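You operate a simulated robot arm through the tools that you are given. There is no shell and no other tool.

You run a simulated robot arm. Do the job below in one go: nothing can be reset, and whatever is moved stays where it is left.

Task
Tip the stale water out of the kettle and refill it a third full at the tap.
Fine: cold water, tap off, lid shut; stand it back beside the burners. Set down upright: kettle.

The check looks at the end state, three seconds after you hand in, the way a careful person would. Anything else that was tipped, shoved, dropped, spilled or broken makes it a failure. A push-on lid holds only when it is set on centred and level and pressed home; a screw cap is set on level and turned clockwise until tight.

Robot
A 6-joint arm with a two-finger parallel gripper, fixed in place. Base frame: the origin is at the foot of the arm, x ahead of it, y to its left, z up; the work surface is at about z = 0.858. Units: m, degrees, N and s.
With the tool pointing down near the work surface it reaches from about 0.18 to 0.84 m from the base axis. Its first joint turns from -166.0 to 166.0 degrees. Payload 3.91 kg.
Tool frame: the origin (TCP) lies between the finger pads and is the grasp point; the fingertips stand 0.03 m ahead of it; z points along the fingers, y is the line along which they close. Largest opening 0.11 m; finger width 0.02, thickness 0.01; the body of the gripper, 0.048 by 0.112 m, starts 0.055 m behind the TCP.
Orientation is that of the tool frame in the base frame, as [roll, pitch, yaw] about the fixed x, y, z axes, in that order (R = Rz(yaw) Ry(pitch) Rx(roll)). With the fingers straight down and closing along the base's y, the tool's x points along the base's -x, its y along +y and its z along -z.

Tools
- The arm moves only by the tool move_arm. Its argument "deltas" is text: rows parted by semicolons, each of 7 numbers parted by spaces: the shift along the tool's x, y, z in m, then the turn, a rotation vector about the tool's x, y, z in rad, then the opening in per cent of the stroke, from 0 (shut) to 100 (fully open). In form: tx ty tz ax ay az grip; .... A call has 1 to 20 rows; each row shifts and turns the commanded pose from where the row before left it, along the tool's axes as they then stand. Rows are played at 5 a second. More than 0.05 m and 8.6 degrees between two rows, or a gripper value outside its range, and nothing of the call is played. Where a pose cannot be reached the arm comes as near as it can. A force on the tool above 90 N (or 10 N above the force at the start of the call, whichever is more), or a blocked arm, ends the call early, and 0.2 s more pass. The fingers move at their own pace (about 0.108 m/s each) and stop on an object; they squeeze with about 29 N. The grip force told is the motor's: it shows also when the fingers shut on nothing. Time passes only in rows, and 0.2 s behind the last, so rows that do not move let the fingers close. The reply holds the time, the measured pose of the TCP, the force on the tool along the base axes, the opening and the grip force, in the units named above and with some noise, with the torque about the TCP (base axes, N m) and any sound that the robot's microphone picked up.
- Cameras (640 x 400 px; columns grow to the right, rows downward): "scene" is fixed at [0.2196, 0.4943, 1.4927]; the picture's right is [-0.77, -0.64, 0.00], its down [-0.35, 0.43, -0.83] and it looks along [0.53, -0.64, -0.55] (base axes); focal length 263 px, centre (320, 200). "wrist" rides on the gripper at [0.077, 0.007, -0.114] in the tool frame; the picture's right is [-0.09, 1.00, 0.00], its down [-0.80, -0.07, -0.59] and it looks along [-0.59, -0.05, 0.80] (tool axes); focal length 270 px, centre (320, 200). There is no depth. A picture from a camera that has moved, and an enlarged one, comes with that camera's place and axes in the base frame and with its lens. The place of the scene camera against the robot may be out by one fixed shift of up to 0.012 m in any direction.
- capture(camera): a new picture of that camera. It takes no simulated time.
- raise_lower(by): slides the trunk up (or, below 0, down) by that many m; the arm rides with it, the base frame stays. It gives what a move gives, with no picture.
- close_up(camera, box): a new picture of the part [left, top, right, bottom] of that camera's present view, enlarged. It takes no simulated time.
- job_done(): hands the job in; it is judged then, once.

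Nothing tells you positions but the pictures and the camera data. Unless the task says otherwise, let go and move clear before handing in.

The tools are called after "Request:" as a command line: name --argument value ..., lists and objects as JSON in quotes. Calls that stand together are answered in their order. move_arm: Moves the arm, as the interface text tells. Its arguments: {"type":"object","properties":{"deltas":{"type":"string"}},"required":["deltas"]} The other tools are called the same way: raise_lower (by) slides the trunk up or down; capture (camera) takes a picture; close_up (camera, box) takes an enlarged picture of a part of a camera's view; job_done () hands the job in.

At the start:

```text
time: 0.0
tool_pos: [0.342, -0.1104, 1.3281]
orientation: [-179.9, 0.0, 179.9]
ft_force: [0.1, -0.1, 0.0]
ft_torque: [-0.02, -0.04, 0.02]
grip_width: 0.11
gripper_force: 0.0
trunk travel left (down, up): [-0.475, 0.065]
```

scene: 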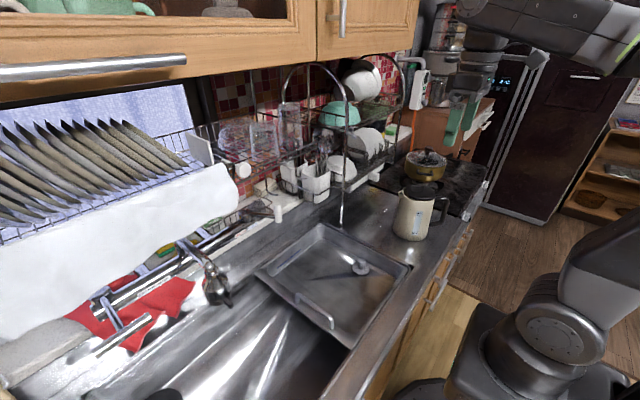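
wrist: 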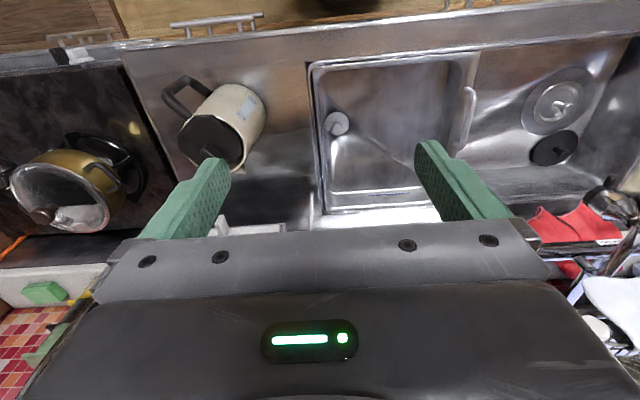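

I see a kettle with a dark lid on the counter between the sink basin and the burner, and a tap with a high spout near the sink. I'll look closer before moving anything.

Request:
close_up --camera "scene" --box '[340, 140, 500, 260]'

Request:
close_up --camera "scene" --box '[240, 160, 440, 350]'

Request:
close_up --camera "scene" --box '[160, 150, 320, 320]'

Request:
close_up --camera "scene" --box '[260, 50, 440, 230]'

Request:
close_up --camera "wrist" --box '[130, 50, 330, 200]'

Request:
close_up --camera "wrist" --box '[290, 30, 640, 250]'

```text
3.33 times, centred on (420, 200) of scene
camera zoom: at [0.2196, 0.4943, 1.4927], right [-0.77, -0.64, 0.0], down [-0.35, 0.43, -0.83], along [0.53, -0.64, -0.55], focal length 877 px, centre (-13, 200)
```

zoom: 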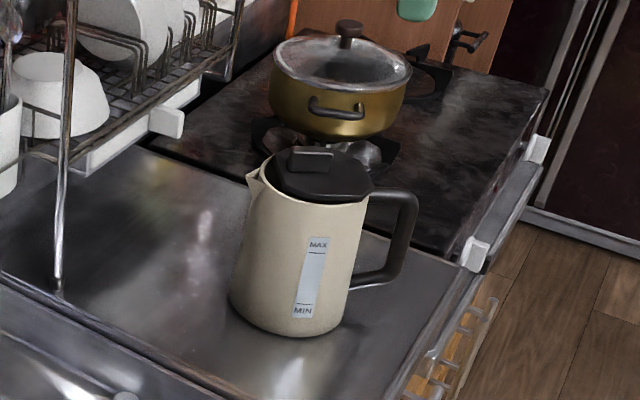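

```text
2.11 times, centred on (340, 255) of scene
camera zoom: at [0.2196, 0.4943, 1.4927], right [-0.77, -0.64, 0.0], down [-0.35, 0.43, -0.83], along [0.53, -0.64, -0.55], focal length 554 px, centre (278, 84)
```

zoom: 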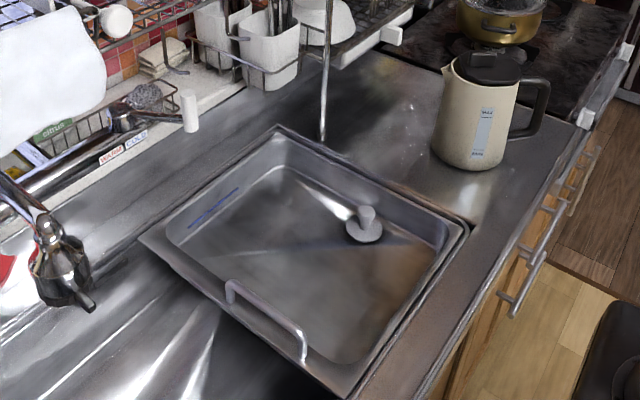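

```text
2.35 times, centred on (240, 235) of scene
camera zoom: at [0.2196, 0.4943, 1.4927], right [-0.77, -0.64, 0.0], down [-0.35, 0.43, -0.83], along [0.53, -0.64, -0.55], focal length 619 px, centre (508, 118)
```

zoom: 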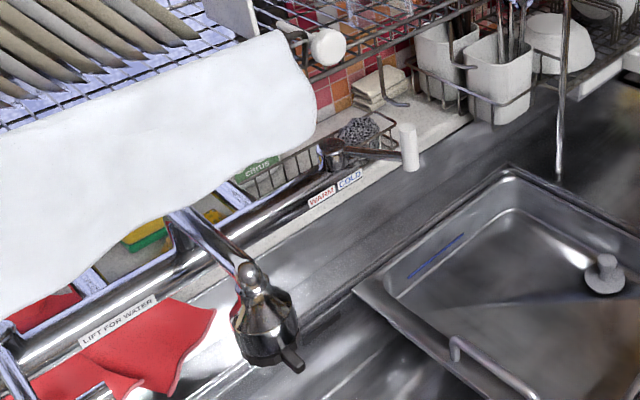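

```text
2.22 times, centred on (350, 140) of scene
camera zoom: at [0.2196, 0.4943, 1.4927], right [-0.77, -0.64, 0.0], down [-0.35, 0.43, -0.83], along [0.53, -0.64, -0.55], focal length 584 px, centre (253, 333)
```

zoom: 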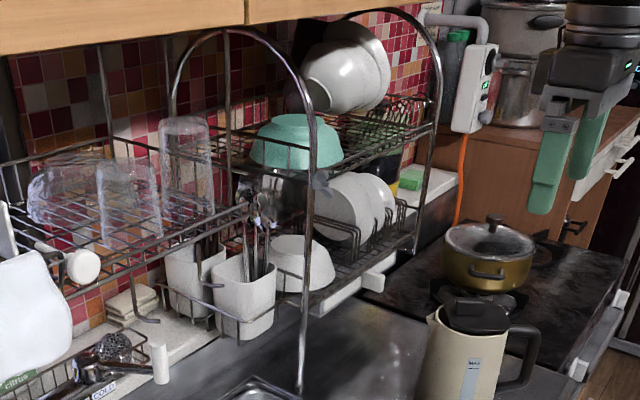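

```text
2.67 times, centred on (230, 125) of wrist
camera zoom: at [0.2642, -0.1036, 1.4431], right [0.09, 1.0, 0.0], down [0.8, -0.07, 0.59], along [0.59, -0.05, -0.8], focal length 721 px, centre (560, 400)
```

zoom: 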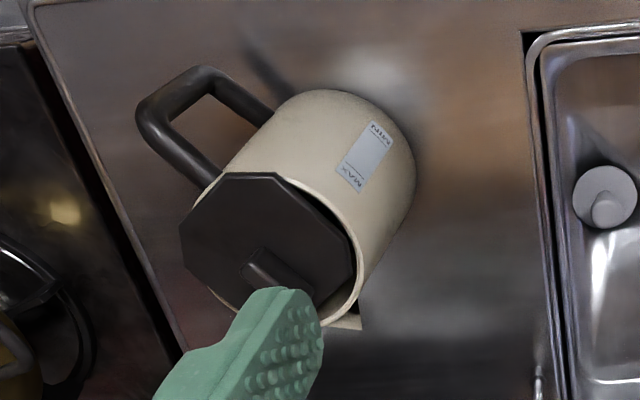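

```text
1.82 times, centred on (465, 140) of wrist
camera zoom: at [0.2642, -0.1036, 1.4431], right [0.09, 1.0, 0.0], down [0.8, -0.07, 0.59], along [0.59, -0.05, -0.8], focal length 491 px, centre (56, 309)
```

zoom: 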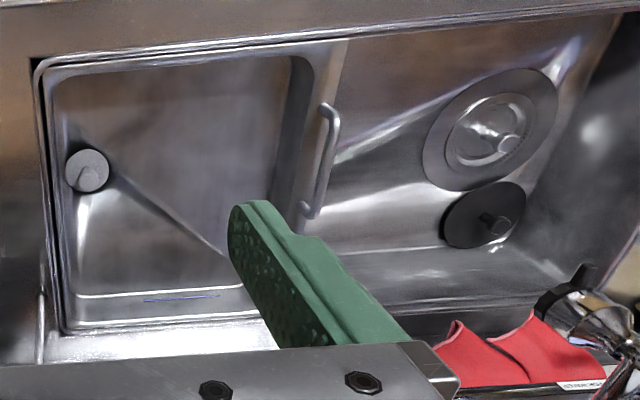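

Kettle looks to be near (0.44, -0.29), standing on the counter. The tap is at the left with labels "LIFT FOR WATER" and "WARM/COLD". I'll move the arm left at its current height to see the tap with the wrist camera.

Request:
move_arm --deltas "0 0.05 0 0 0 0 100; 0 0.05 0 0 0 0 100; 0 0.05 0 0 0 0 100; 0 0.05 0 0 0 0 100; 0 0.05 0 0 0 0 100"

Request:
capture --camera "wrist"

Request:
capture --camera "scene"

```text
time: 1.2
tool_pos: [0.3408, 0.1392, 1.3275]
orientation: [-179.9, 0.0, 180.0]
ft_force: [0.0, 0.9, 0.6]
ft_torque: [-0.03, 0.0, 0.02]
grip_width: 0.1099
gripper_force: 0.1
trunk travel left (down, up): [-0.475, 0.065]
```

```text
taken
camera wrist: at [0.2647, 0.1472, 1.4425], right [0.09, 1.0, 0.0], down [0.8, -0.07, 0.59], along [0.59, -0.05, -0.8], focal length 270 px, centre (320, 200)
```

wrist: 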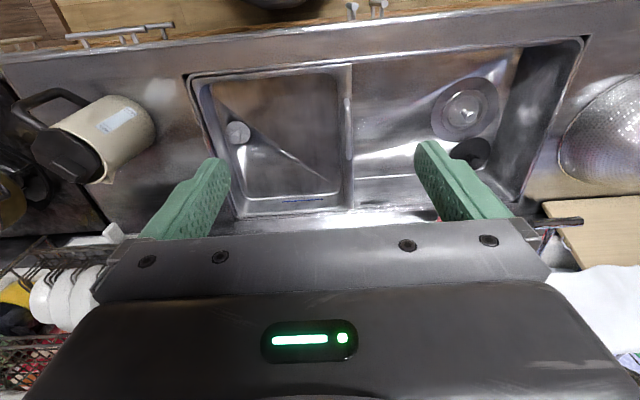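

```text
taken
```

scene: 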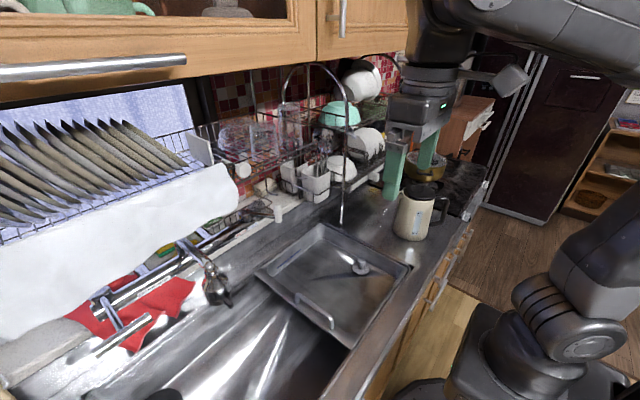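

The gripper hides the tap area in the wrist view. I'll use tight scene close-ups of the tap parts first, then tilt the wrist to look.

Request:
close_up --camera "scene" --box '[220, 180, 300, 230]'

Request:
close_up --camera "scene" --box '[170, 220, 250, 320]'

Request:
close_up --camera "scene" --box '[80, 220, 240, 370]'

Request:
close_up --camera "scene" --box '[380, 170, 470, 250]'

```text
8.00 times, centred on (260, 205) of scene
camera zoom: at [0.2196, 0.4943, 1.4927], right [-0.77, -0.64, 0.0], down [-0.35, 0.43, -0.83], along [0.53, -0.64, -0.55], focal length 2104 px, centre (800, 160)
```

zoom: 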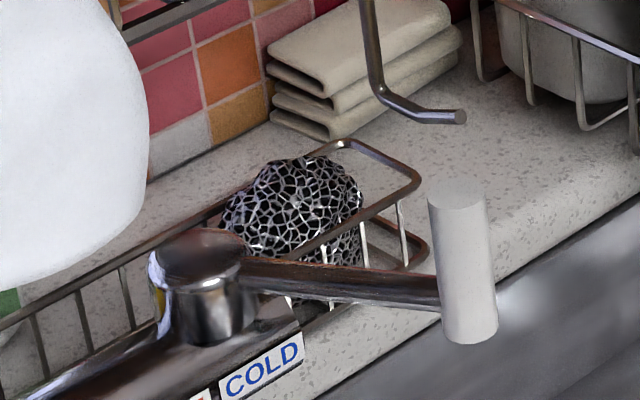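

```text
4.00 times, centred on (210, 270) of scene
camera zoom: at [0.2196, 0.4943, 1.4927], right [-0.77, -0.64, 0.0], down [-0.35, 0.43, -0.83], along [0.53, -0.64, -0.55], focal length 1052 px, centre (760, -80)
```

zoom: 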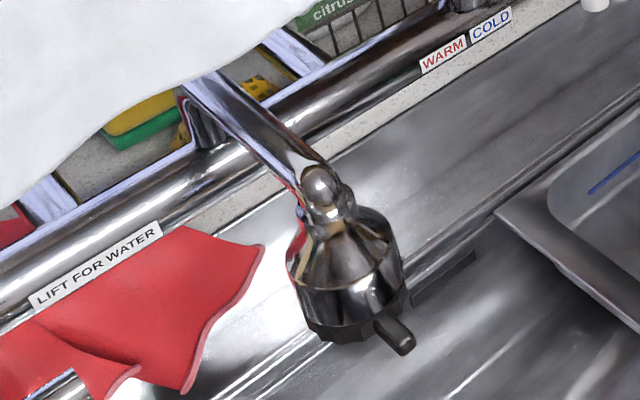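

```text
2.67 times, centred on (160, 295) of scene
camera zoom: at [0.2196, 0.4943, 1.4927], right [-0.77, -0.64, 0.0], down [-0.35, 0.43, -0.83], along [0.53, -0.64, -0.55], focal length 701 px, centre (747, -53)
```

zoom: 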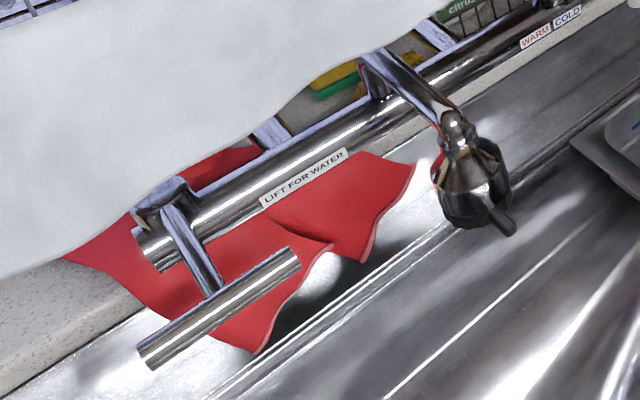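

```text
5.00 times, centred on (425, 210) of scene
camera zoom: at [0.2196, 0.4943, 1.4927], right [-0.77, -0.64, 0.0], down [-0.35, 0.43, -0.83], along [0.53, -0.64, -0.55], focal length 1315 px, centre (-205, 150)
```

zoom: 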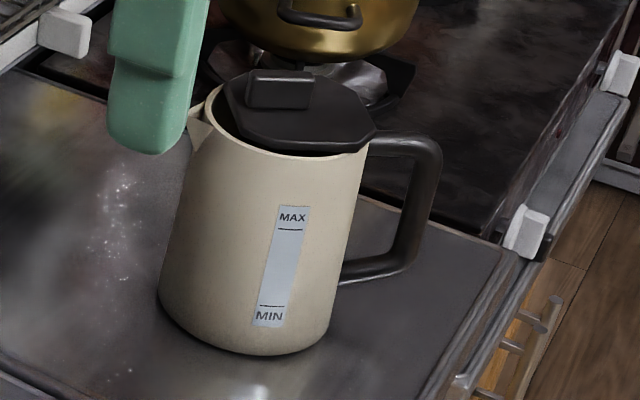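

The tap is a wall-mounted bar mixer: a T-handle lift lever at the left end, a spout with a head in the middle, and a white-knobbed temperature lever at the right end. I'll tilt the wrist forward and back off a little to look at it from the front.

Request:
move_arm --deltas "0.03 0.05 0 0 0 0 100; 0.03 0.05 0 0 0 0 100; 0 0 0 0 -0.14 0 100; 0 0 0 0 -0.14 0 100; 0 0 0 0 -0.14 0 100; 0 0 0 0 -0.14 0 100; 0 0 0 0 -0.14 0 100"

Request:
capture --camera "wrist"

```text
refused: row 1 steps farther than a row can; nothing moved
```

```text
taken
camera wrist: at [0.2647, 0.1472, 1.4425], right [0.09, 1.0, 0.0], down [0.8, -0.07, 0.59], along [0.59, -0.05, -0.8], focal length 270 px, centre (320, 200)
```

wrist: 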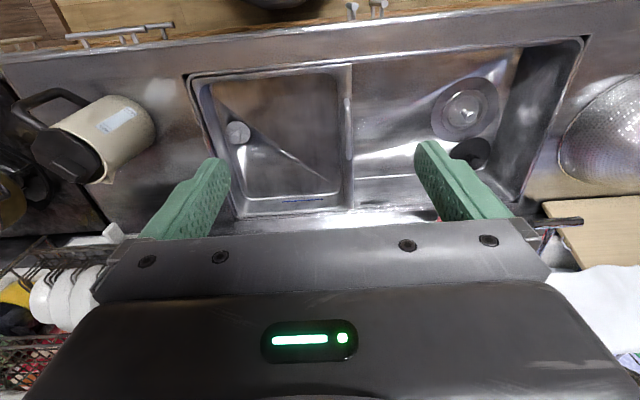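

The row step was over the 0.05 m limit, so nothing moved. I'll repeat it with smaller steps.

Request:
move_arm --deltas "0.02 0.04 0 0 0 0 100; 0.02 0.04 0 0 0 0 100; 0.02 0.02 0 0 0 0 100; 0 0 0 0 -0.14 0 100; 0 0 0 0 -0.14 0 100; 0 0 0 0 -0.14 0 100; 0 0 0 0 -0.14 0 100; 0 0 0 0 -0.14 0 100"

Request:
capture --camera "wrist"

```text
time: 3.0
tool_pos: [0.282, 0.2397, 1.3288]
orientation: [180.0, 40.2, -180.0]
ft_force: [-0.7, -0.1, 0.0]
ft_torque: [-0.02, -0.02, 0.0]
grip_width: 0.11
gripper_force: 0.1
trunk travel left (down, up): [-0.475, 0.065]
```

```text
taken
camera wrist: at [0.1486, 0.246, 1.366], right [0.07, 1.0, 0.06], down [0.23, -0.07, 0.97], along [0.97, -0.05, -0.23], focal length 270 px, centre (320, 200)
```

wrist: 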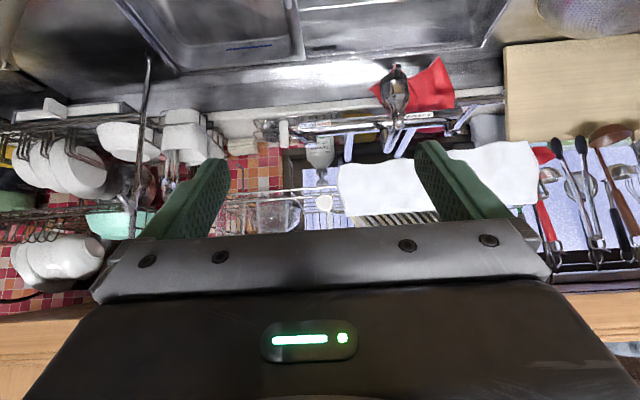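

Request:
close_up --camera "wrist" --box '[240, 40, 500, 190]'

Request:
close_up --camera "wrist" --box '[240, 90, 360, 165]'

Request:
close_up --camera "wrist" --box '[370, 50, 510, 160]'

```text
2.46 times, centred on (370, 115) of wrist
camera zoom: at [0.1486, 0.246, 1.366], right [0.07, 1.0, 0.06], down [0.23, -0.07, 0.97], along [0.97, -0.05, -0.23], focal length 665 px, centre (197, 409)
```

zoom: 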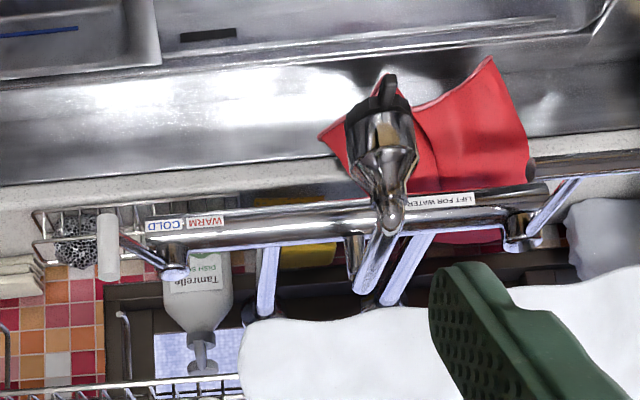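

```text
5.33 times, centred on (300, 128) of wrist
camera zoom: at [0.1486, 0.246, 1.366], right [0.07, 1.0, 0.06], down [0.23, -0.07, 0.97], along [0.97, -0.05, -0.23], focal length 1442 px, centre (427, 587)
```

zoom: 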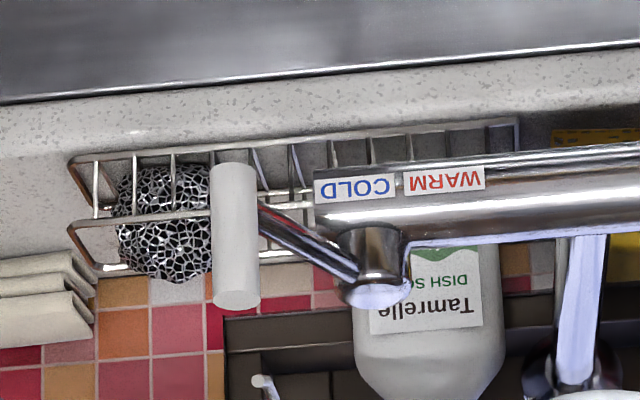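

```text
3.64 times, centred on (440, 105) of wrist
camera zoom: at [0.1486, 0.246, 1.366], right [0.07, 1.0, 0.06], down [0.23, -0.07, 0.97], along [0.97, -0.05, -0.23], focal length 983 px, centre (-116, 546)
```

zoom: 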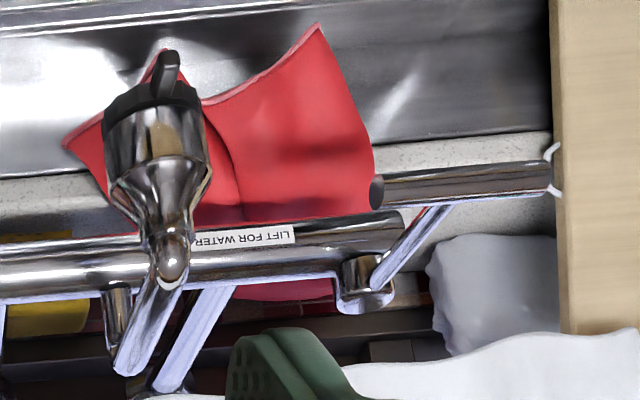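

The tap geometry is now measurable: outlet around (0.59, 0.37, 1.03), T-handle from about (0.594, 0.477, 1.10) to (0.585, 0.555, 1.11), temperature knob near (0.635, 0.157, 1.11) and not fully over to cold. Next I'll go above the kettle to inspect its lid and handle.

Request:
move_arm --deltas "0 0 0 0 0.14 0 100; 0 0 0 0 0.14 0 100; 0 0 0 0 0.14 0 100; 0 0 0 0 0.14 0 100; 0 0 0 0 0.14 0 100; 0 -0.05 0 0 0 0 100; 0 -0.05 0 0 0 0 100; 0 -0.05 0 0 0 0 100; 0 -0.05 0 0 0 0 100; 0 -0.05 0 0 0 0 100; 0 -0.05 0 0 0 0 100; 0 -0.05 0 0 0 0 100; 0 -0.05 0 0 0 0 100; -0.025 -0.04 0 0 0 0 100; -0.025 -0.04 0 0 0 0 100; -0.025 -0.04 0 0 0 0 100; -0.03 0 0.03 0 0 0 100; -0.03 0 0.03 0 0 0 100"

Request:
capture --camera "wrist"

Request:
capture --camera "scene"

```text
time: 6.8
tool_pos: [0.418, -0.283, 1.2671]
orientation: [-180.0, 0.0, 179.9]
ft_force: [0.2, -1.1, -0.4]
ft_torque: [-0.01, 0.01, 0.04]
grip_width: 0.1099
gripper_force: 0.0
trunk travel left (down, up): [-0.475, 0.065]
```

```text
taken
camera wrist: at [0.3422, -0.2746, 1.381], right [0.09, 1.0, 0.0], down [0.8, -0.07, 0.59], along [0.59, -0.05, -0.8], focal length 270 px, centre (320, 200)
```

wrist: 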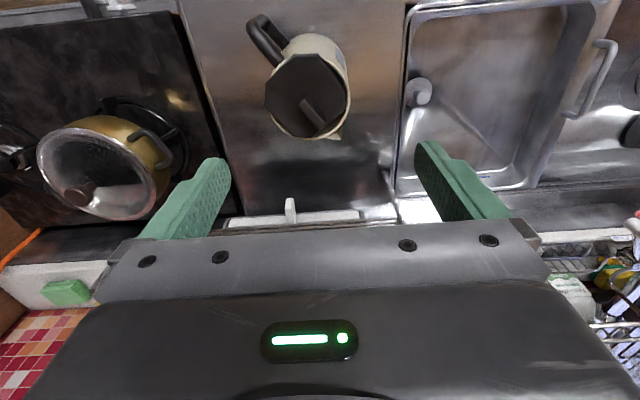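

```text
taken
```

scene: 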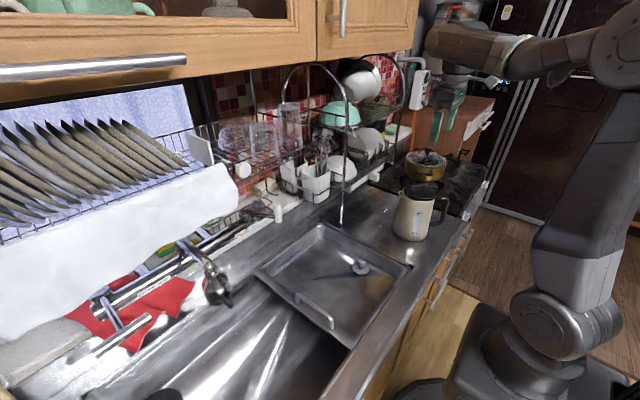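

Request:
close_up --camera "wrist" --box '[230, 0, 390, 160]'

Request:
close_up --camera "scene" --box '[385, 175, 465, 245]'

```text
2.50 times, centred on (310, 80) of wrist
camera zoom: at [0.3422, -0.2746, 1.381], right [0.09, 1.0, 0.0], down [0.8, -0.07, 0.59], along [0.59, -0.05, -0.8], focal length 676 px, centre (345, 500)
```

zoom: 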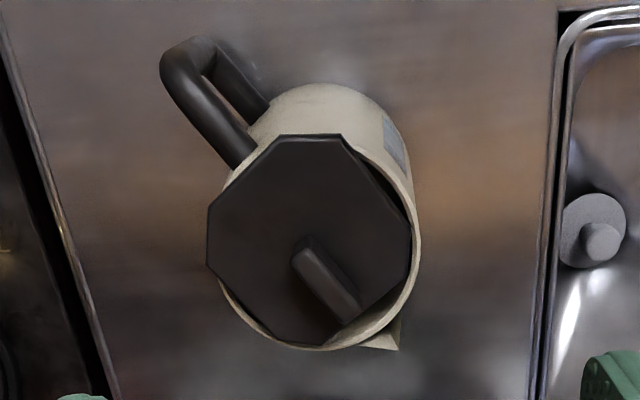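

```text
5.71 times, centred on (425, 210) of scene
camera zoom: at [0.2196, 0.4943, 1.4927], right [-0.77, -0.64, 0.0], down [-0.35, 0.43, -0.83], along [0.53, -0.64, -0.55], focal length 1503 px, centre (-280, 143)
```

zoom: 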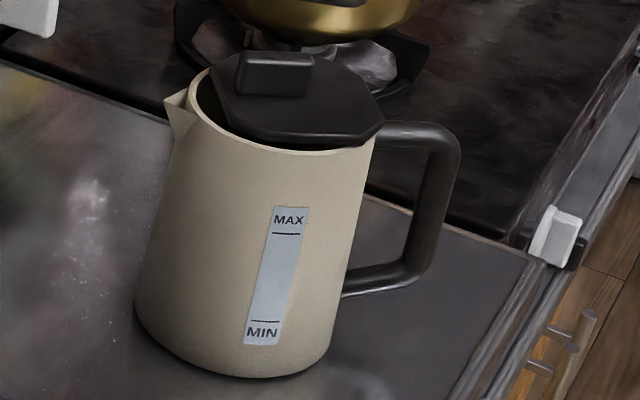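

The kettle's rim centre is at about (0.442, -0.297, 1.02), with the handle pointing towards the front right (grip bar near (0.366, -0.350), z 0.91–1.00) and the spout opposite. The lid has a tab on the spout side, so it may be hinged at the handle. Next I'll test turning the wrist so the camera sits above the tool in a handle grasp.

Request:
move_arm --deltas "0.04 0 -0.03 0 0 0 100; 0 0 0 0 0 0.149 100; 0 0 0 0 0 0.149 100; 0 0 0 0 0 0.149 100; 0 0 0 0 0 0.149 100; 0 0 0 0 0 0.149 100; 0 0 0 0 0 0.149 100; 0 0 0 0 0 0.149 100; 0 0 0 0 0 0.149 100; 0 0 0 0 0 0.149 100; 0 0 0 0 0 0.149 100; 0 0 0 0 0 0.149 100; 0 0 0 0 0 0.149 100; 0 0 0 0 0 0.149 100; 0 0 0 0 0 0.149 100; 0 0 0 0 0 0.149 100; 0 0 0 0 0 0.149 100; 0 0 0 0 0 0.149 100"

Request:
capture --camera "wrist"

Request:
capture --camera "scene"

```text
time: 10.6
tool_pos: [0.3747, -0.2795, 1.2986]
orientation: [180.0, 0.0, 34.7]
ft_force: [-0.2, 0.0, -0.1]
ft_torque: [-0.02, 0.01, 0.0]
grip_width: 0.1103
gripper_force: 0.1
trunk travel left (down, up): [-0.475, 0.065]
```

```text
taken
camera wrist: at [0.4426, -0.242, 1.413], right [0.49, -0.87, 0.0], down [-0.7, -0.4, 0.59], along [-0.52, -0.29, -0.8], focal length 270 px, centre (320, 200)
```

wrist: 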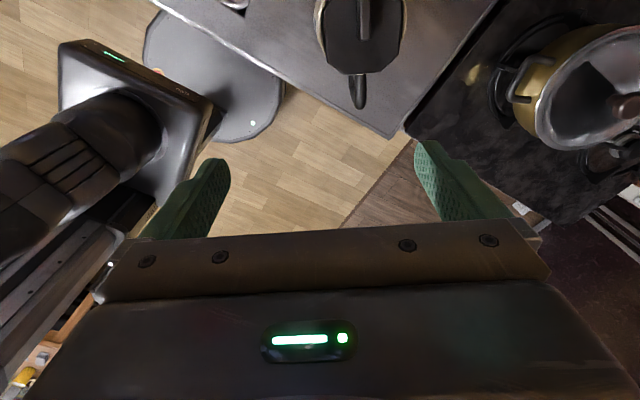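

```text
taken
```

scene: 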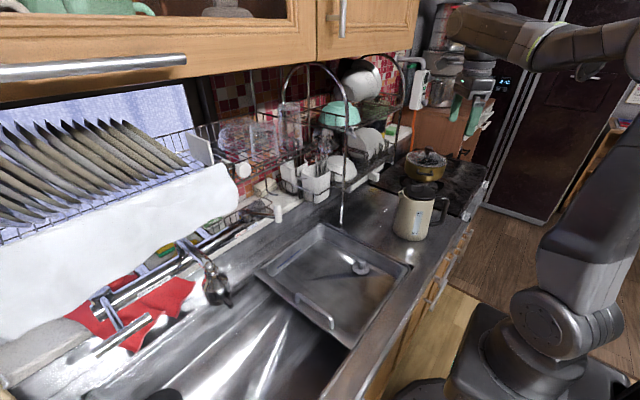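

The wrist turned fine. I'll take a close look at the handle line from here to fix its direction.

Request:
close_up --camera "wrist" --box '[290, 0, 450, 120]'

```text
3.33 times, centred on (370, 60) of wrist
camera zoom: at [0.4426, -0.242, 1.413], right [0.49, -0.87, 0.0], down [-0.7, -0.4, 0.59], along [-0.52, -0.29, -0.8], focal length 901 px, centre (153, 667)
```

zoom: 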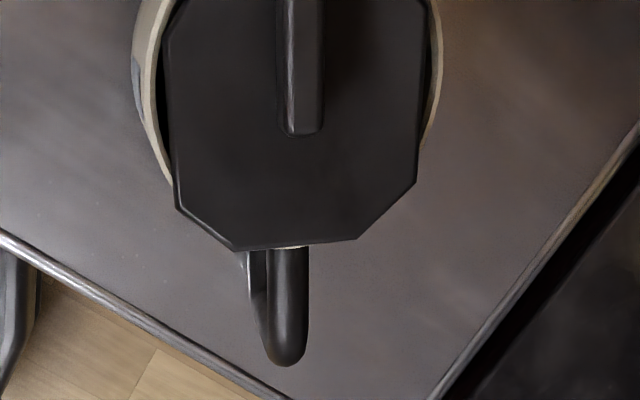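

Handle direction confirmed: about 34.5° yaw, grip bar at about (0.361, -0.357), roughly 0.016 thick. Before grasping, I'll dry-test the pouring motion in free air over the sink.

Request:
move_arm --deltas "0 0 0 0 0 0.1212 100; 0 0 0 0 0 0.1212 100; 0 0 0 0 0 0.1212 100; 0 0 0 0 0 0.1212 100; 0 0 0 0 0 0.1212 100; 0 -0.05 0 0 0 0 100; 0 -0.05 0 0 0 0 100; 0 -0.05 0 0 0 0 100; 0 -0.05 0 0 0 0 100; 0 -0.05 0 0 0 0 100; 0 -0.05 0 0 0 0 100; 0 -0.05 0 0 0 0 100; 0 -0.05 0 0 0 0 100; 0 -0.05 0 0 0 0 100; 0 -0.05 0 0 0 0 100; 0 -0.05 0 0 0 0 100"

Request:
capture --camera "scene"

Request:
capture --camera "wrist"

```text
time: 14.0
tool_pos: [0.3753, -0.1063, 1.303]
orientation: [-180.0, -0.1, 0.2]
ft_force: [0.1, -0.8, 0.1]
ft_torque: [-0.03, -0.02, -0.01]
grip_width: 0.1101
gripper_force: 0.0
out of reach, approached as far as the arm can: row 9, 10, 11, 12, 13, 14, 15, 16
trunk travel left (down, up): [-0.475, 0.065]
```

```text
taken
```

scene: 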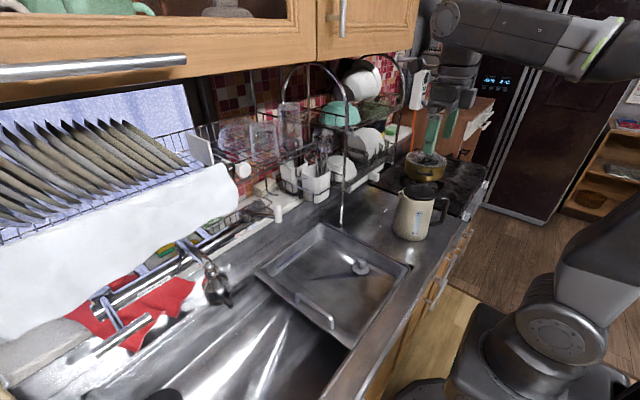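

```text
taken
camera wrist: at [0.4526, -0.1131, 1.4179], right [-0.09, -1.0, 0.0], down [-0.8, 0.07, 0.59], along [-0.59, 0.05, -0.8], focal length 270 px, centre (320, 200)
```

wrist: 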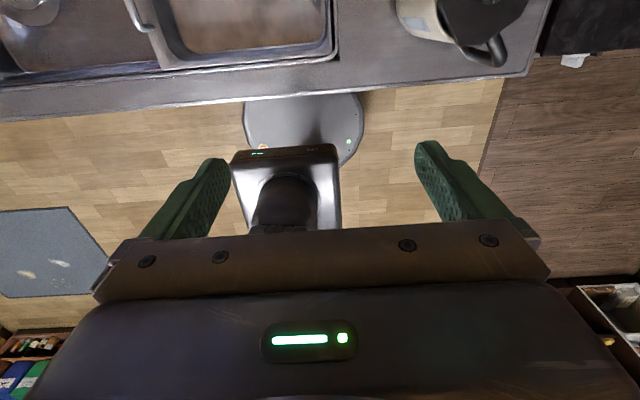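

The wrist's last joint hit its limit: the flipped tool can't point radially outwards. So I'll carry the kettle with the handle plane running sideways (spout towards +y) over the sink. Turning back now and re-checking where the commanded pose is.

Request:
move_arm --deltas "0 0 0 0 0 -0.149 100; 0 0 0 0 0 -0.149 100; 0 0 0 0 0 -0.149 100"

```text
time: 14.8
tool_pos: [0.3757, -0.1079, 1.3058]
orientation: [-179.9, 0.0, 25.9]
ft_force: [-0.7, -0.1, -0.1]
ft_torque: [-0.02, 0.0, -0.01]
grip_width: 0.1098
gripper_force: 0.1
trunk travel left (down, up): [-0.475, 0.065]
```

Commands continue from the actual pose, good. Now I'll turn the tool so its x points to +y, move over the main sink at a safe height, and tilt 25° forward.

Request:
move_arm --deltas "0 0 0 0 0 -0.1397 100; 0 0 0 0 0 -0.1397 100; 0 0 0 0 0 -0.1397 100; 0 0 0 0 0 -0.1397 100; 0 0 0 0 0 -0.1397 100; 0 0 0 0 0 -0.1397 100; 0 0 0 0 0 -0.1397 100; 0 0 0 0 0 -0.1397 100; 0.045 0.01 0 0 0 0 100; 0.045 0.01 0 0 0 0 100; 0.045 0.01 0 0 0 0 100; 0.045 0.01 0 0 0 0 100; 0.045 0.01 0 0 0 0 100; 0.045 0.01 0 0 0 0 100; 0.045 0.01 0 0 0 0 100; 0.045 0.01 0 0 0 0 100; 0.045 0.01 0 0 0 0 100; 0 0 0 0 0.145 0 100; 0 0 0 0 0.145 0 100; 0 0 0 0 0.145 0 100"

Request:
capture --camera "wrist"

Request:
capture --camera "scene"

```text
time: 19.0
tool_pos: [0.4683, 0.2972, 1.3066]
orientation: [-180.0, -25.1, 89.7]
ft_force: [-0.4, 0.0, 0.2]
ft_torque: [-0.01, 0.0, -0.02]
grip_width: 0.11
gripper_force: 0.1
trunk travel left (down, up): [-0.475, 0.065]
```

```text
taken
camera wrist: at [0.476, 0.3189, 1.4431], right [1.0, -0.08, -0.04], down [-0.08, -0.98, 0.2], along [-0.05, -0.2, -0.98], focal length 270 px, centre (320, 200)
```

wrist: 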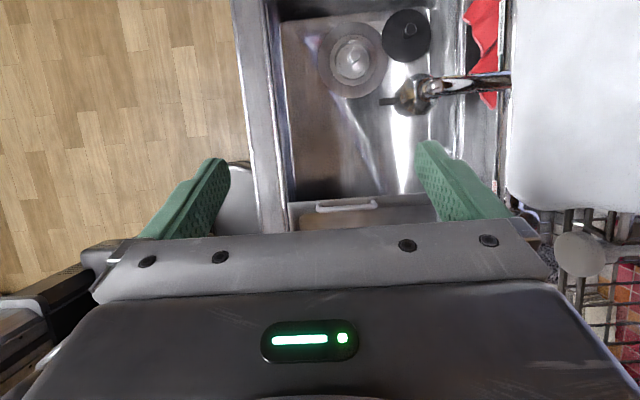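

```text
taken
```

scene: 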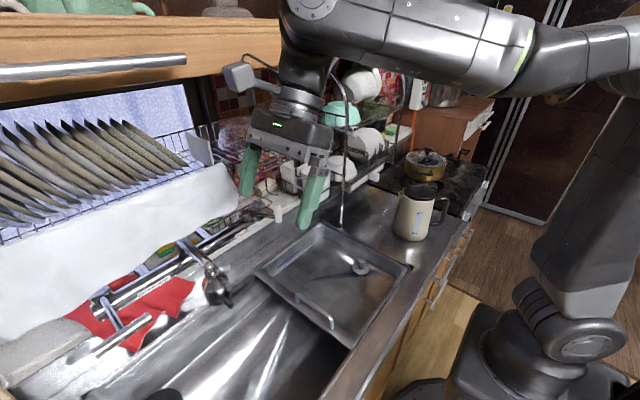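

I have a clear overhead view of the sink: the outlet is at (0.594, 0.373) over a flat floor, the drain at (0.547, 0.507), and a black disc at about (0.68, 0.55). Now I'll dry-run the pouring tilt here in free air.

Request:
move_arm --deltas "0 0 0 0 -0.145 0 100; 0 0 0 0 -0.145 0 100; 0 0 0 0 -0.145 0 100; 0 0 0 0 -0.145 0 100; 0 0 0 0 -0.145 0 100; 0 0 0 0 -0.145 0 100; 0 0 0 0 -0.145 0 100; 0 0 0 0 -0.145 0 100; 0 0 0 0 -0.145 0 100; 0 0 0 0 -0.145 0 100; 0 0 0 0 -0.145 0 100; 0 0 0 0 -0.145 0 100; 0 0 0 0 -0.145 0 100"

Request:
capture --camera "scene"

Request:
capture --camera "wrist"

```text
time: 21.8
tool_pos: [0.4756, 0.1493, 1.1256]
orientation: [179.4, 82.7, 89.5]
ft_force: [0.1, 0.2, -0.7]
ft_torque: [-0.04, 0.03, -0.02]
grip_width: 0.1098
gripper_force: 0.1
out of reach, approached as far as the arm can: row 6, 7, 8, 9, 10, 11, 12, 13
trunk travel left (down, up): [-0.475, 0.065]
```

```text
taken
```

scene: 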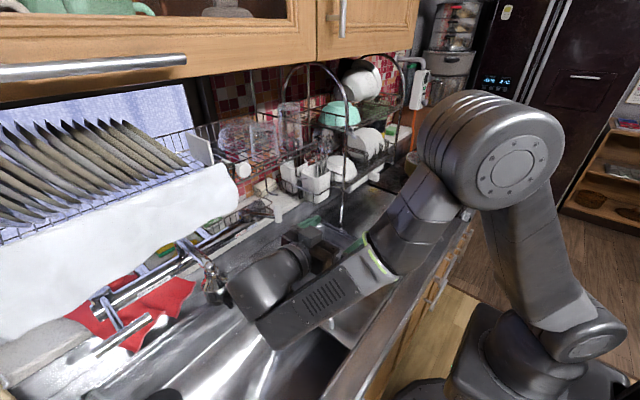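

```text
taken
camera wrist: at [0.4812, 0.2718, 1.0624], right [1.0, -0.01, 0.09], down [-0.07, 0.49, 0.87], along [-0.05, -0.87, 0.49], focal length 270 px, centre (320, 200)
```

wrist: 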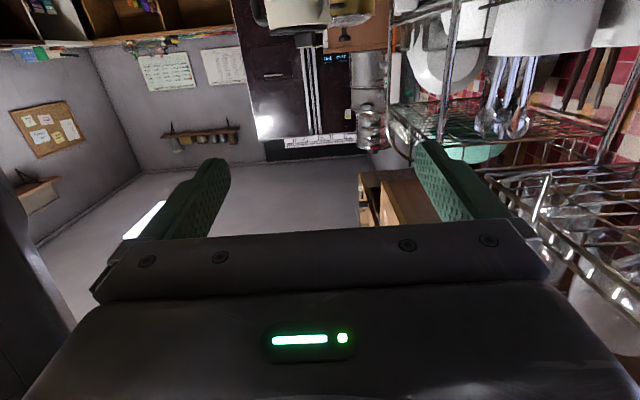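

The arm could not hold position for that tilt at this height and drooped to a low pose, touching nothing. I'll rotate straight back and rise.

Request:
move_arm --deltas "0 0 0 0 0.145 0 100; 0 0 0 0 0.145 0 100; 0 0 0 0 0.145 0 100; 0 0 0 0 0.145 0 100; 0 0 0 0 0.145 0 100; 0 0 0 0 0.145 0 100; 0 0 0 0 0.145 0 100; 0 0 0 0 0.145 0 100; 0 0 0 0 0.145 0 100; 0 0 0 0 0.13 0 100"

Request:
capture --camera "scene"

```text
time: 24.0
tool_pos: [0.474, 0.1482, 1.1241]
orientation: [-180.0, 0.7, 89.8]
ft_force: [0.0, -0.2, 0.3]
ft_torque: [-0.01, 0.03, 0.01]
grip_width: 0.11
gripper_force: 0.1
trunk travel left (down, up): [-0.475, 0.065]
```

```text
taken
```

scene: 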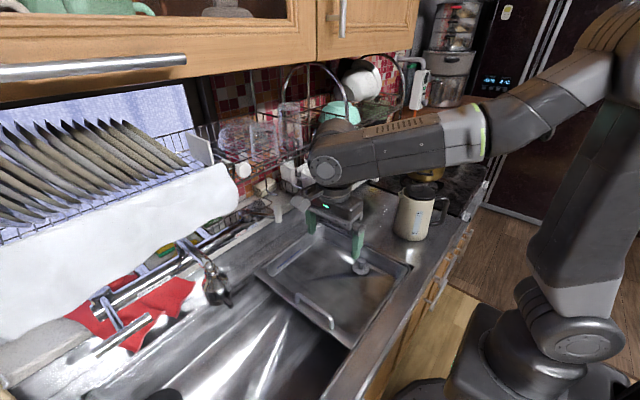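

Recovered with the tool vertical. The wrist bend seems limited when the tool points back towards the base, so I'll test a pour direction at about 115° yaw, nearer the robot and lower.

Request:
move_arm --deltas "0 0 0 0 0 -0.1454 100; 0 0 0 0 0 -0.1454 100; 0 0 0 0 0 -0.1454 100; 0.0243 0.0283 0 0 0 0 100; 0.0243 0.0283 0 0 0 0 100; 0.0243 0.0283 0 0 0 0 100; 0 0 0 0 -0.145 0 100; 0 0 0 0 -0.145 0 100; 0 0 0 0 -0.145 0 100; 0 0 0 0 -0.145 0 100; 0 0 0 0 -0.145 0 100; 0 0 0 0 -0.145 0 100"

Request:
capture --camera "scene"

```text
time: 26.6
tool_pos: [0.5207, 0.2511, 1.123]
orientation: [-179.4, 50.8, 115.1]
ft_force: [-0.6, 0.5, -0.6]
ft_torque: [0.01, -0.02, 0.01]
grip_width: 0.1098
gripper_force: 0.1
trunk travel left (down, up): [-0.475, 0.065]
```

```text
taken
```

scene: 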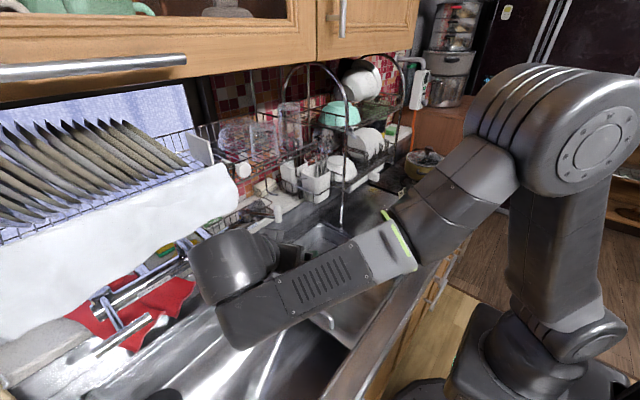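

Reached 50° past vertical without trouble. I'll continue the tilt to see how far it goes.

Request:
move_arm --deltas "0 0 0 0 -0.145 0 100; 0 0 0 0 -0.145 0 100; 0 0 0 0 -0.145 0 100; 0 0 0 0 -0.145 0 100"

Request:
capture --camera "scene"

Request:
capture --camera "wrist"

```text
time: 27.6
tool_pos: [0.5209, 0.2506, 1.1224]
orientation: [-176.9, 83.9, 117.9]
ft_force: [0.3, -0.1, -0.1]
ft_torque: [0.02, -0.01, -0.01]
grip_width: 0.11
gripper_force: 0.1
trunk travel left (down, up): [-0.475, 0.065]
```

```text
taken
```

scene: 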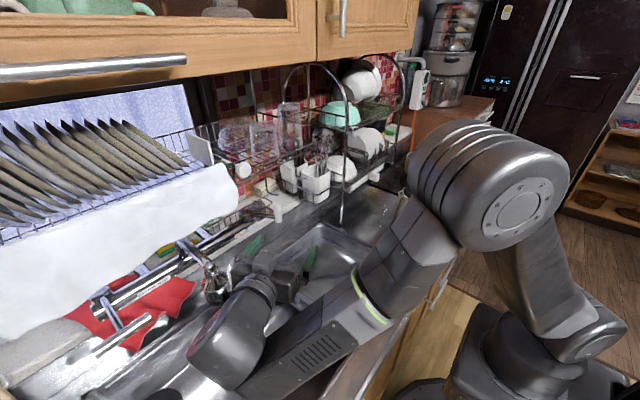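

```text
taken
camera wrist: at [0.4765, 0.3644, 1.0587], right [0.91, 0.41, 0.08], down [-0.27, 0.43, 0.86], along [0.32, -0.8, 0.51], focal length 270 px, centre (320, 200)
```

wrist: 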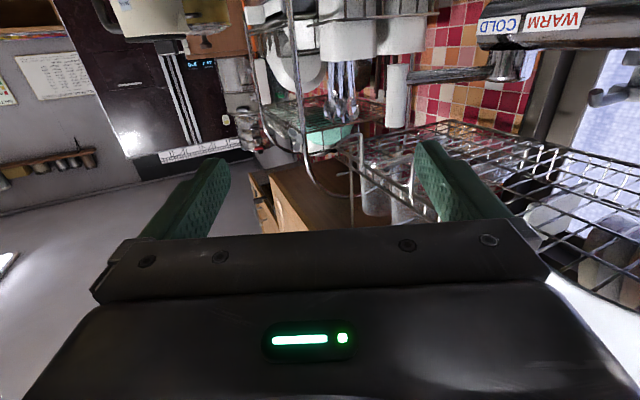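

The pour motion works at (0.52, 0.25, 1.12) with direction 115°, up to 174° of tool pitch. Now I'll undo it, rise, and head to the kettle handle.

Request:
move_arm --deltas "0 0 0 0 0.145 0 100; 0 0 0 0 0.145 0 100; 0 0 0 0 0.145 0 100; 0 0 0 0 0.145 0 100; 0 0 0 0 0.145 0 100; 0 0 0 0 0.145 0 100; 0 0 0 0 0.145 0 100; 0 0 0 0 0.145 0 100; 0 0 0 0 0.145 0 100; 0 0 0 0 0.145 0 100; 0 0 -0.05 0 0 0 100; 0 0 -0.05 0 0 0 100; 0 0 -0.04 0 0 0 100"

```text
time: 30.4
tool_pos: [0.5218, 0.2493, 1.2631]
orientation: [-179.6, 0.8, 114.6]
ft_force: [0.4, 0.4, 0.2]
ft_torque: [0.0, -0.01, 0.01]
grip_width: 0.1103
gripper_force: 0.0
trunk travel left (down, up): [-0.475, 0.065]
```

Moving across to above the kettle's handle side at z 1.26.

Request:
move_arm --deltas "-0.0352 -0.03205 0 0 0 0 100; -0.0352 -0.03205 0 0 0 0 100; -0.0352 -0.03205 0 0 0 0 100; -0.0352 -0.03205 0 0 0 0 100; -0.0352 -0.03205 0 0 0 0 100; -0.0352 -0.03205 0 0 0 0 100; -0.0352 -0.03205 0 0 0 0 100; -0.0352 -0.03205 0 0 0 0 100; -0.0352 -0.03205 0 0 0 0 100; -0.0352 -0.03205 0 0 0 0 100; -0.0352 -0.03205 0 0 0 0 100; -0.0352 -0.03205 0 0 0 0 100; -0.0352 -0.03205 0 0 0 0 100; -0.0352 -0.03205 0 0 0 0 100"

Request:
move_arm --deltas "0 0 0 0 0 0.1398 100; 0 0 0 0 0 0.1398 100; 0 0 0 0 0 0.1398 100; 0 0 0 0 0 0.1398 100; 0 0 0 0 0 0.1398 100; 0 0 0 0 0 0.1398 100; 0 0 0 0 0 0.1398 100; 0 0 0 0 0 0.1398 100; 0 0 0 0 0 0.1398 100; 0 0 0 0 0 0.1398 100"

Request:
capture --camera "wrist"

```text
time: 33.4
tool_pos: [0.3204, -0.384, 1.2765]
orientation: [-179.7, 0.8, 114.7]
ft_force: [-0.7, -0.1, -0.6]
ft_torque: [-0.03, 0.0, 0.05]
grip_width: 0.1102
gripper_force: 0.1
trunk travel left (down, up): [-0.475, 0.065]
```

```text
time: 35.6
tool_pos: [0.3177, -0.3814, 1.2726]
orientation: [179.3, 0.5, 34.4]
ft_force: [-0.6, 0.6, -0.4]
ft_torque: [0.0, -0.03, -0.05]
grip_width: 0.1103
gripper_force: 0.1
trunk travel left (down, up): [-0.475, 0.065]
```

```text
taken
camera wrist: at [0.3851, -0.3432, 1.3864], right [0.49, -0.87, 0.01], down [-0.7, -0.39, 0.6], along [-0.52, -0.3, -0.8], focal length 270 px, centre (320, 200)
```

wrist: 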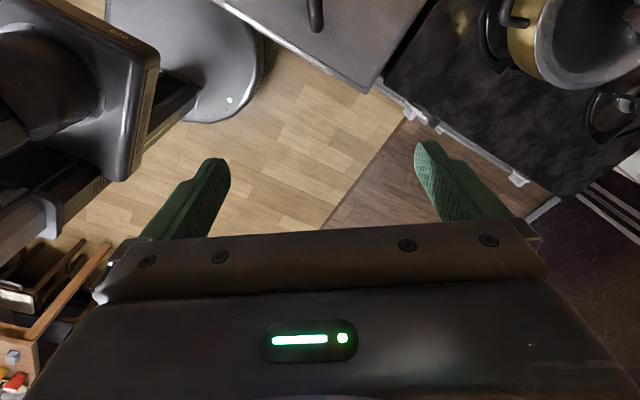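

Next I'll tilt 25° forward and descend to a pre-grasp point above and behind the handle.

Request:
move_arm --deltas "0 0 0 0 0.145 0 100; 0 0 0 0 0.145 0 100; 0 0 0 0 0.145 0 100; -0.01746 0 0.03744 0 0 0 100; -0.01746 0 0.03744 0 0 0 100; -0.01746 0 0.03744 0 0 0 100; -0.01746 0 0.03744 0 0 0 100"

Request:
capture --camera "wrist"

Request:
capture --camera "scene"

```text
time: 37.2
tool_pos: [0.3193, -0.3856, 1.106]
orientation: [179.2, -24.5, 34.9]
ft_force: [0.0, 0.4, -0.7]
ft_torque: [0.03, -0.03, 0.02]
grip_width: 0.1101
gripper_force: 0.0
trunk travel left (down, up): [-0.475, 0.065]
```

```text
taken
camera wrist: at [0.341, -0.3765, 1.2422], right [0.5, -0.87, -0.02], down [-0.84, -0.49, 0.21], along [-0.19, -0.08, -0.98], focal length 270 px, centre (320, 200)
```

wrist: 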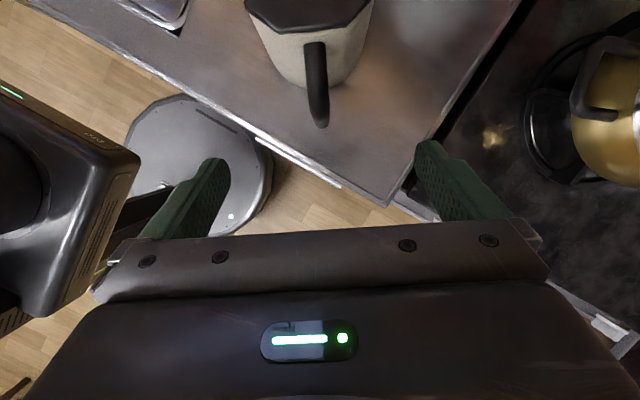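

```text
taken
```

scene: 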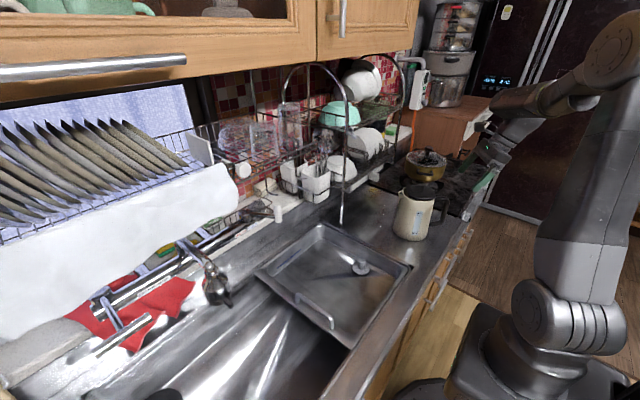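

The handle sits centred between the fingers. I'll take a close-up to fine-tune its place.

Request:
close_up --camera "wrist" --box '[220, 0, 420, 140]'

```text
2.86 times, centred on (320, 70) of wrist
camera zoom: at [0.341, -0.3765, 1.2422], right [0.5, -0.87, -0.02], down [-0.84, -0.49, 0.21], along [-0.19, -0.08, -0.98], focal length 772 px, centre (320, 571)
```

zoom: 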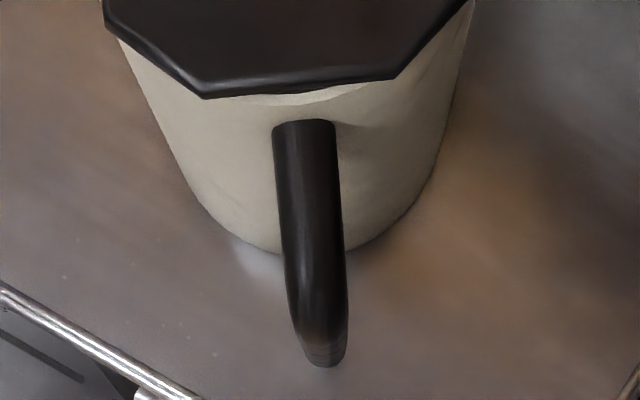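

The grip bar centre is at about (0.364, -0.355), running z 0.91–1.00. Approaching along the finger line with the gripper open, stopping short to check.

Request:
move_arm --deltas "-0.0125 -0.0017 0.0 0 0 0 100; 0 0 0.03 0 0 0 100; 0 0 0.03 0 0 0 100; 0 0 0.03 0 0 0 100; 0 0 0.03 0 0 0 100"

Request:
capture --camera "wrist"

Request:
close_up --camera "scene" --box '[370, 130, 510, 250]'

```text
time: 38.4
tool_pos: [0.3474, -0.3653, 0.9916]
orientation: [179.2, -24.4, 35.0]
ft_force: [0.2, -0.1, 0.2]
ft_torque: [0.03, 0.02, 0.0]
grip_width: 0.1101
gripper_force: 0.1
trunk travel left (down, up): [-0.475, 0.065]
```

```text
taken
camera wrist: at [0.3699, -0.3567, 1.127], right [0.5, -0.87, -0.02], down [-0.84, -0.49, 0.21], along [-0.19, -0.08, -0.98], focal length 270 px, centre (320, 200)
```

wrist: 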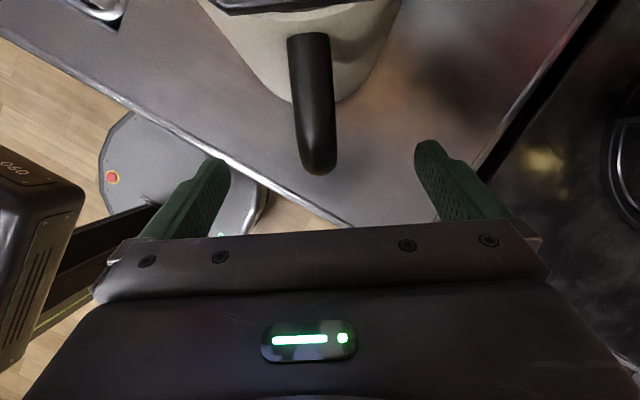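

```text
3.33 times, centred on (440, 190) of scene
camera zoom: at [0.2196, 0.4943, 1.4927], right [-0.77, -0.64, 0.0], down [-0.35, 0.43, -0.83], along [0.53, -0.64, -0.55], focal length 877 px, centre (-80, 233)
```

zoom: 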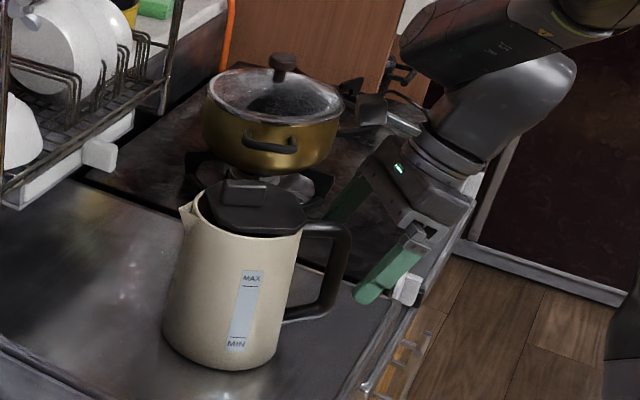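

The handle is centred between the fingers. Finishing the approach and closing on the grip bar.

Request:
move_arm --deltas "0.0034 0.001 0.02 0 0 0 100; 0 0 0.0196 0 0 0 100; 0 0 0 0 0 0 60; 0 0 0 0 0 0 30; 0 0 0 0 0 0 10; 0 0 0 0 0 0 0; 0 0 0 0 0 0 0; 0 0 0 0 0 0 0"

Request:
capture --camera "wrist"

Request:
close_up --camera "scene" --box '[370, 130, 510, 250]'

```text
time: 40.2
tool_pos: [0.3649, -0.3541, 0.9592]
orientation: [179.2, -24.5, 34.9]
ft_force: [-1.1, 0.7, 5.7]
ft_torque: [0.9, 0.12, 0.03]
grip_width: 0.0179
gripper_force: 28.9
trunk travel left (down, up): [-0.475, 0.065]
```

```text
taken
camera wrist: at [0.387, -0.3453, 1.0948], right [0.5, -0.87, -0.02], down [-0.84, -0.49, 0.21], along [-0.19, -0.08, -0.98], focal length 270 px, centre (320, 200)
```

wrist: 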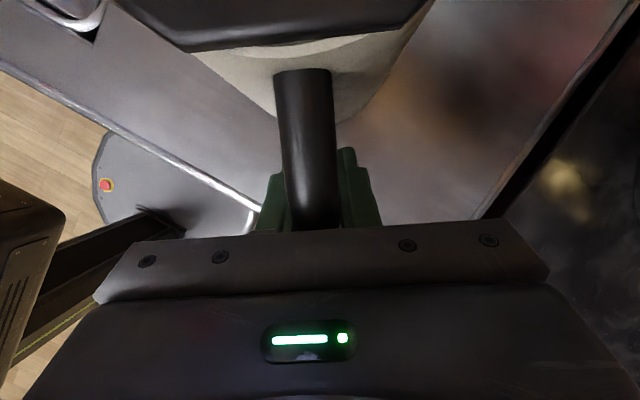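

```text
3.33 times, centred on (440, 190) of scene
camera zoom: at [0.2196, 0.4943, 1.4927], right [-0.77, -0.64, 0.0], down [-0.35, 0.43, -0.83], along [0.53, -0.64, -0.55], focal length 877 px, centre (-80, 233)
```

zoom: 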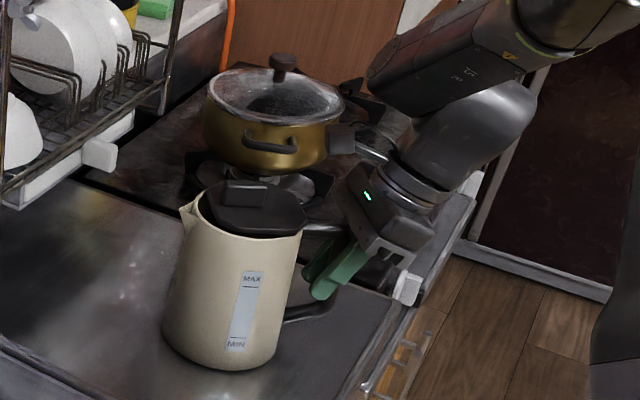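

Gripped the bar (18 mm). I'll lift just a little and check that the kettle stays level in the grip.

Request:
move_arm --deltas "0.00207 0 -0.00455 0 0 0 0; 0.00207 0 -0.00455 0 0 0 0; 0 0 0 0 0 0 0"

Request:
capture --camera "wrist"

Request:
close_up --camera "scene" --box '[370, 130, 510, 250]'

```text
time: 41.0
tool_pos: [0.3648, -0.3551, 0.9677]
orientation: [179.3, -24.4, 34.9]
ft_force: [0.8, -0.3, -7.5]
ft_torque: [-0.39, 0.49, -0.01]
grip_width: 0.0179
gripper_force: 28.9
trunk travel left (down, up): [-0.475, 0.065]
```

```text
taken
camera wrist: at [0.3877, -0.3462, 1.1042], right [0.5, -0.87, -0.02], down [-0.84, -0.49, 0.21], along [-0.19, -0.08, -0.98], focal length 270 px, centre (320, 200)
```

wrist: 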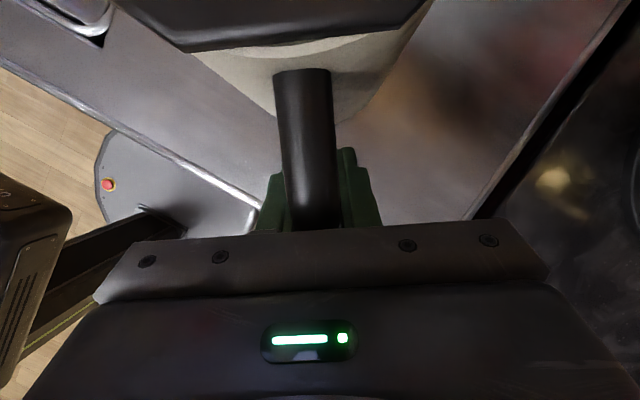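

```text
3.33 times, centred on (440, 190) of scene
camera zoom: at [0.2196, 0.4943, 1.4927], right [-0.77, -0.64, 0.0], down [-0.35, 0.43, -0.83], along [0.53, -0.64, -0.55], focal length 877 px, centre (-80, 233)
```

zoom: 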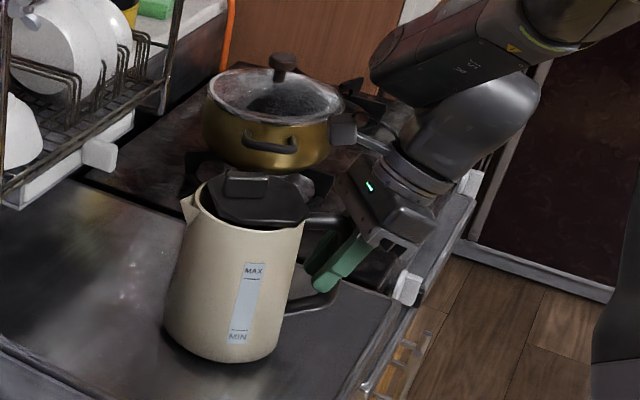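

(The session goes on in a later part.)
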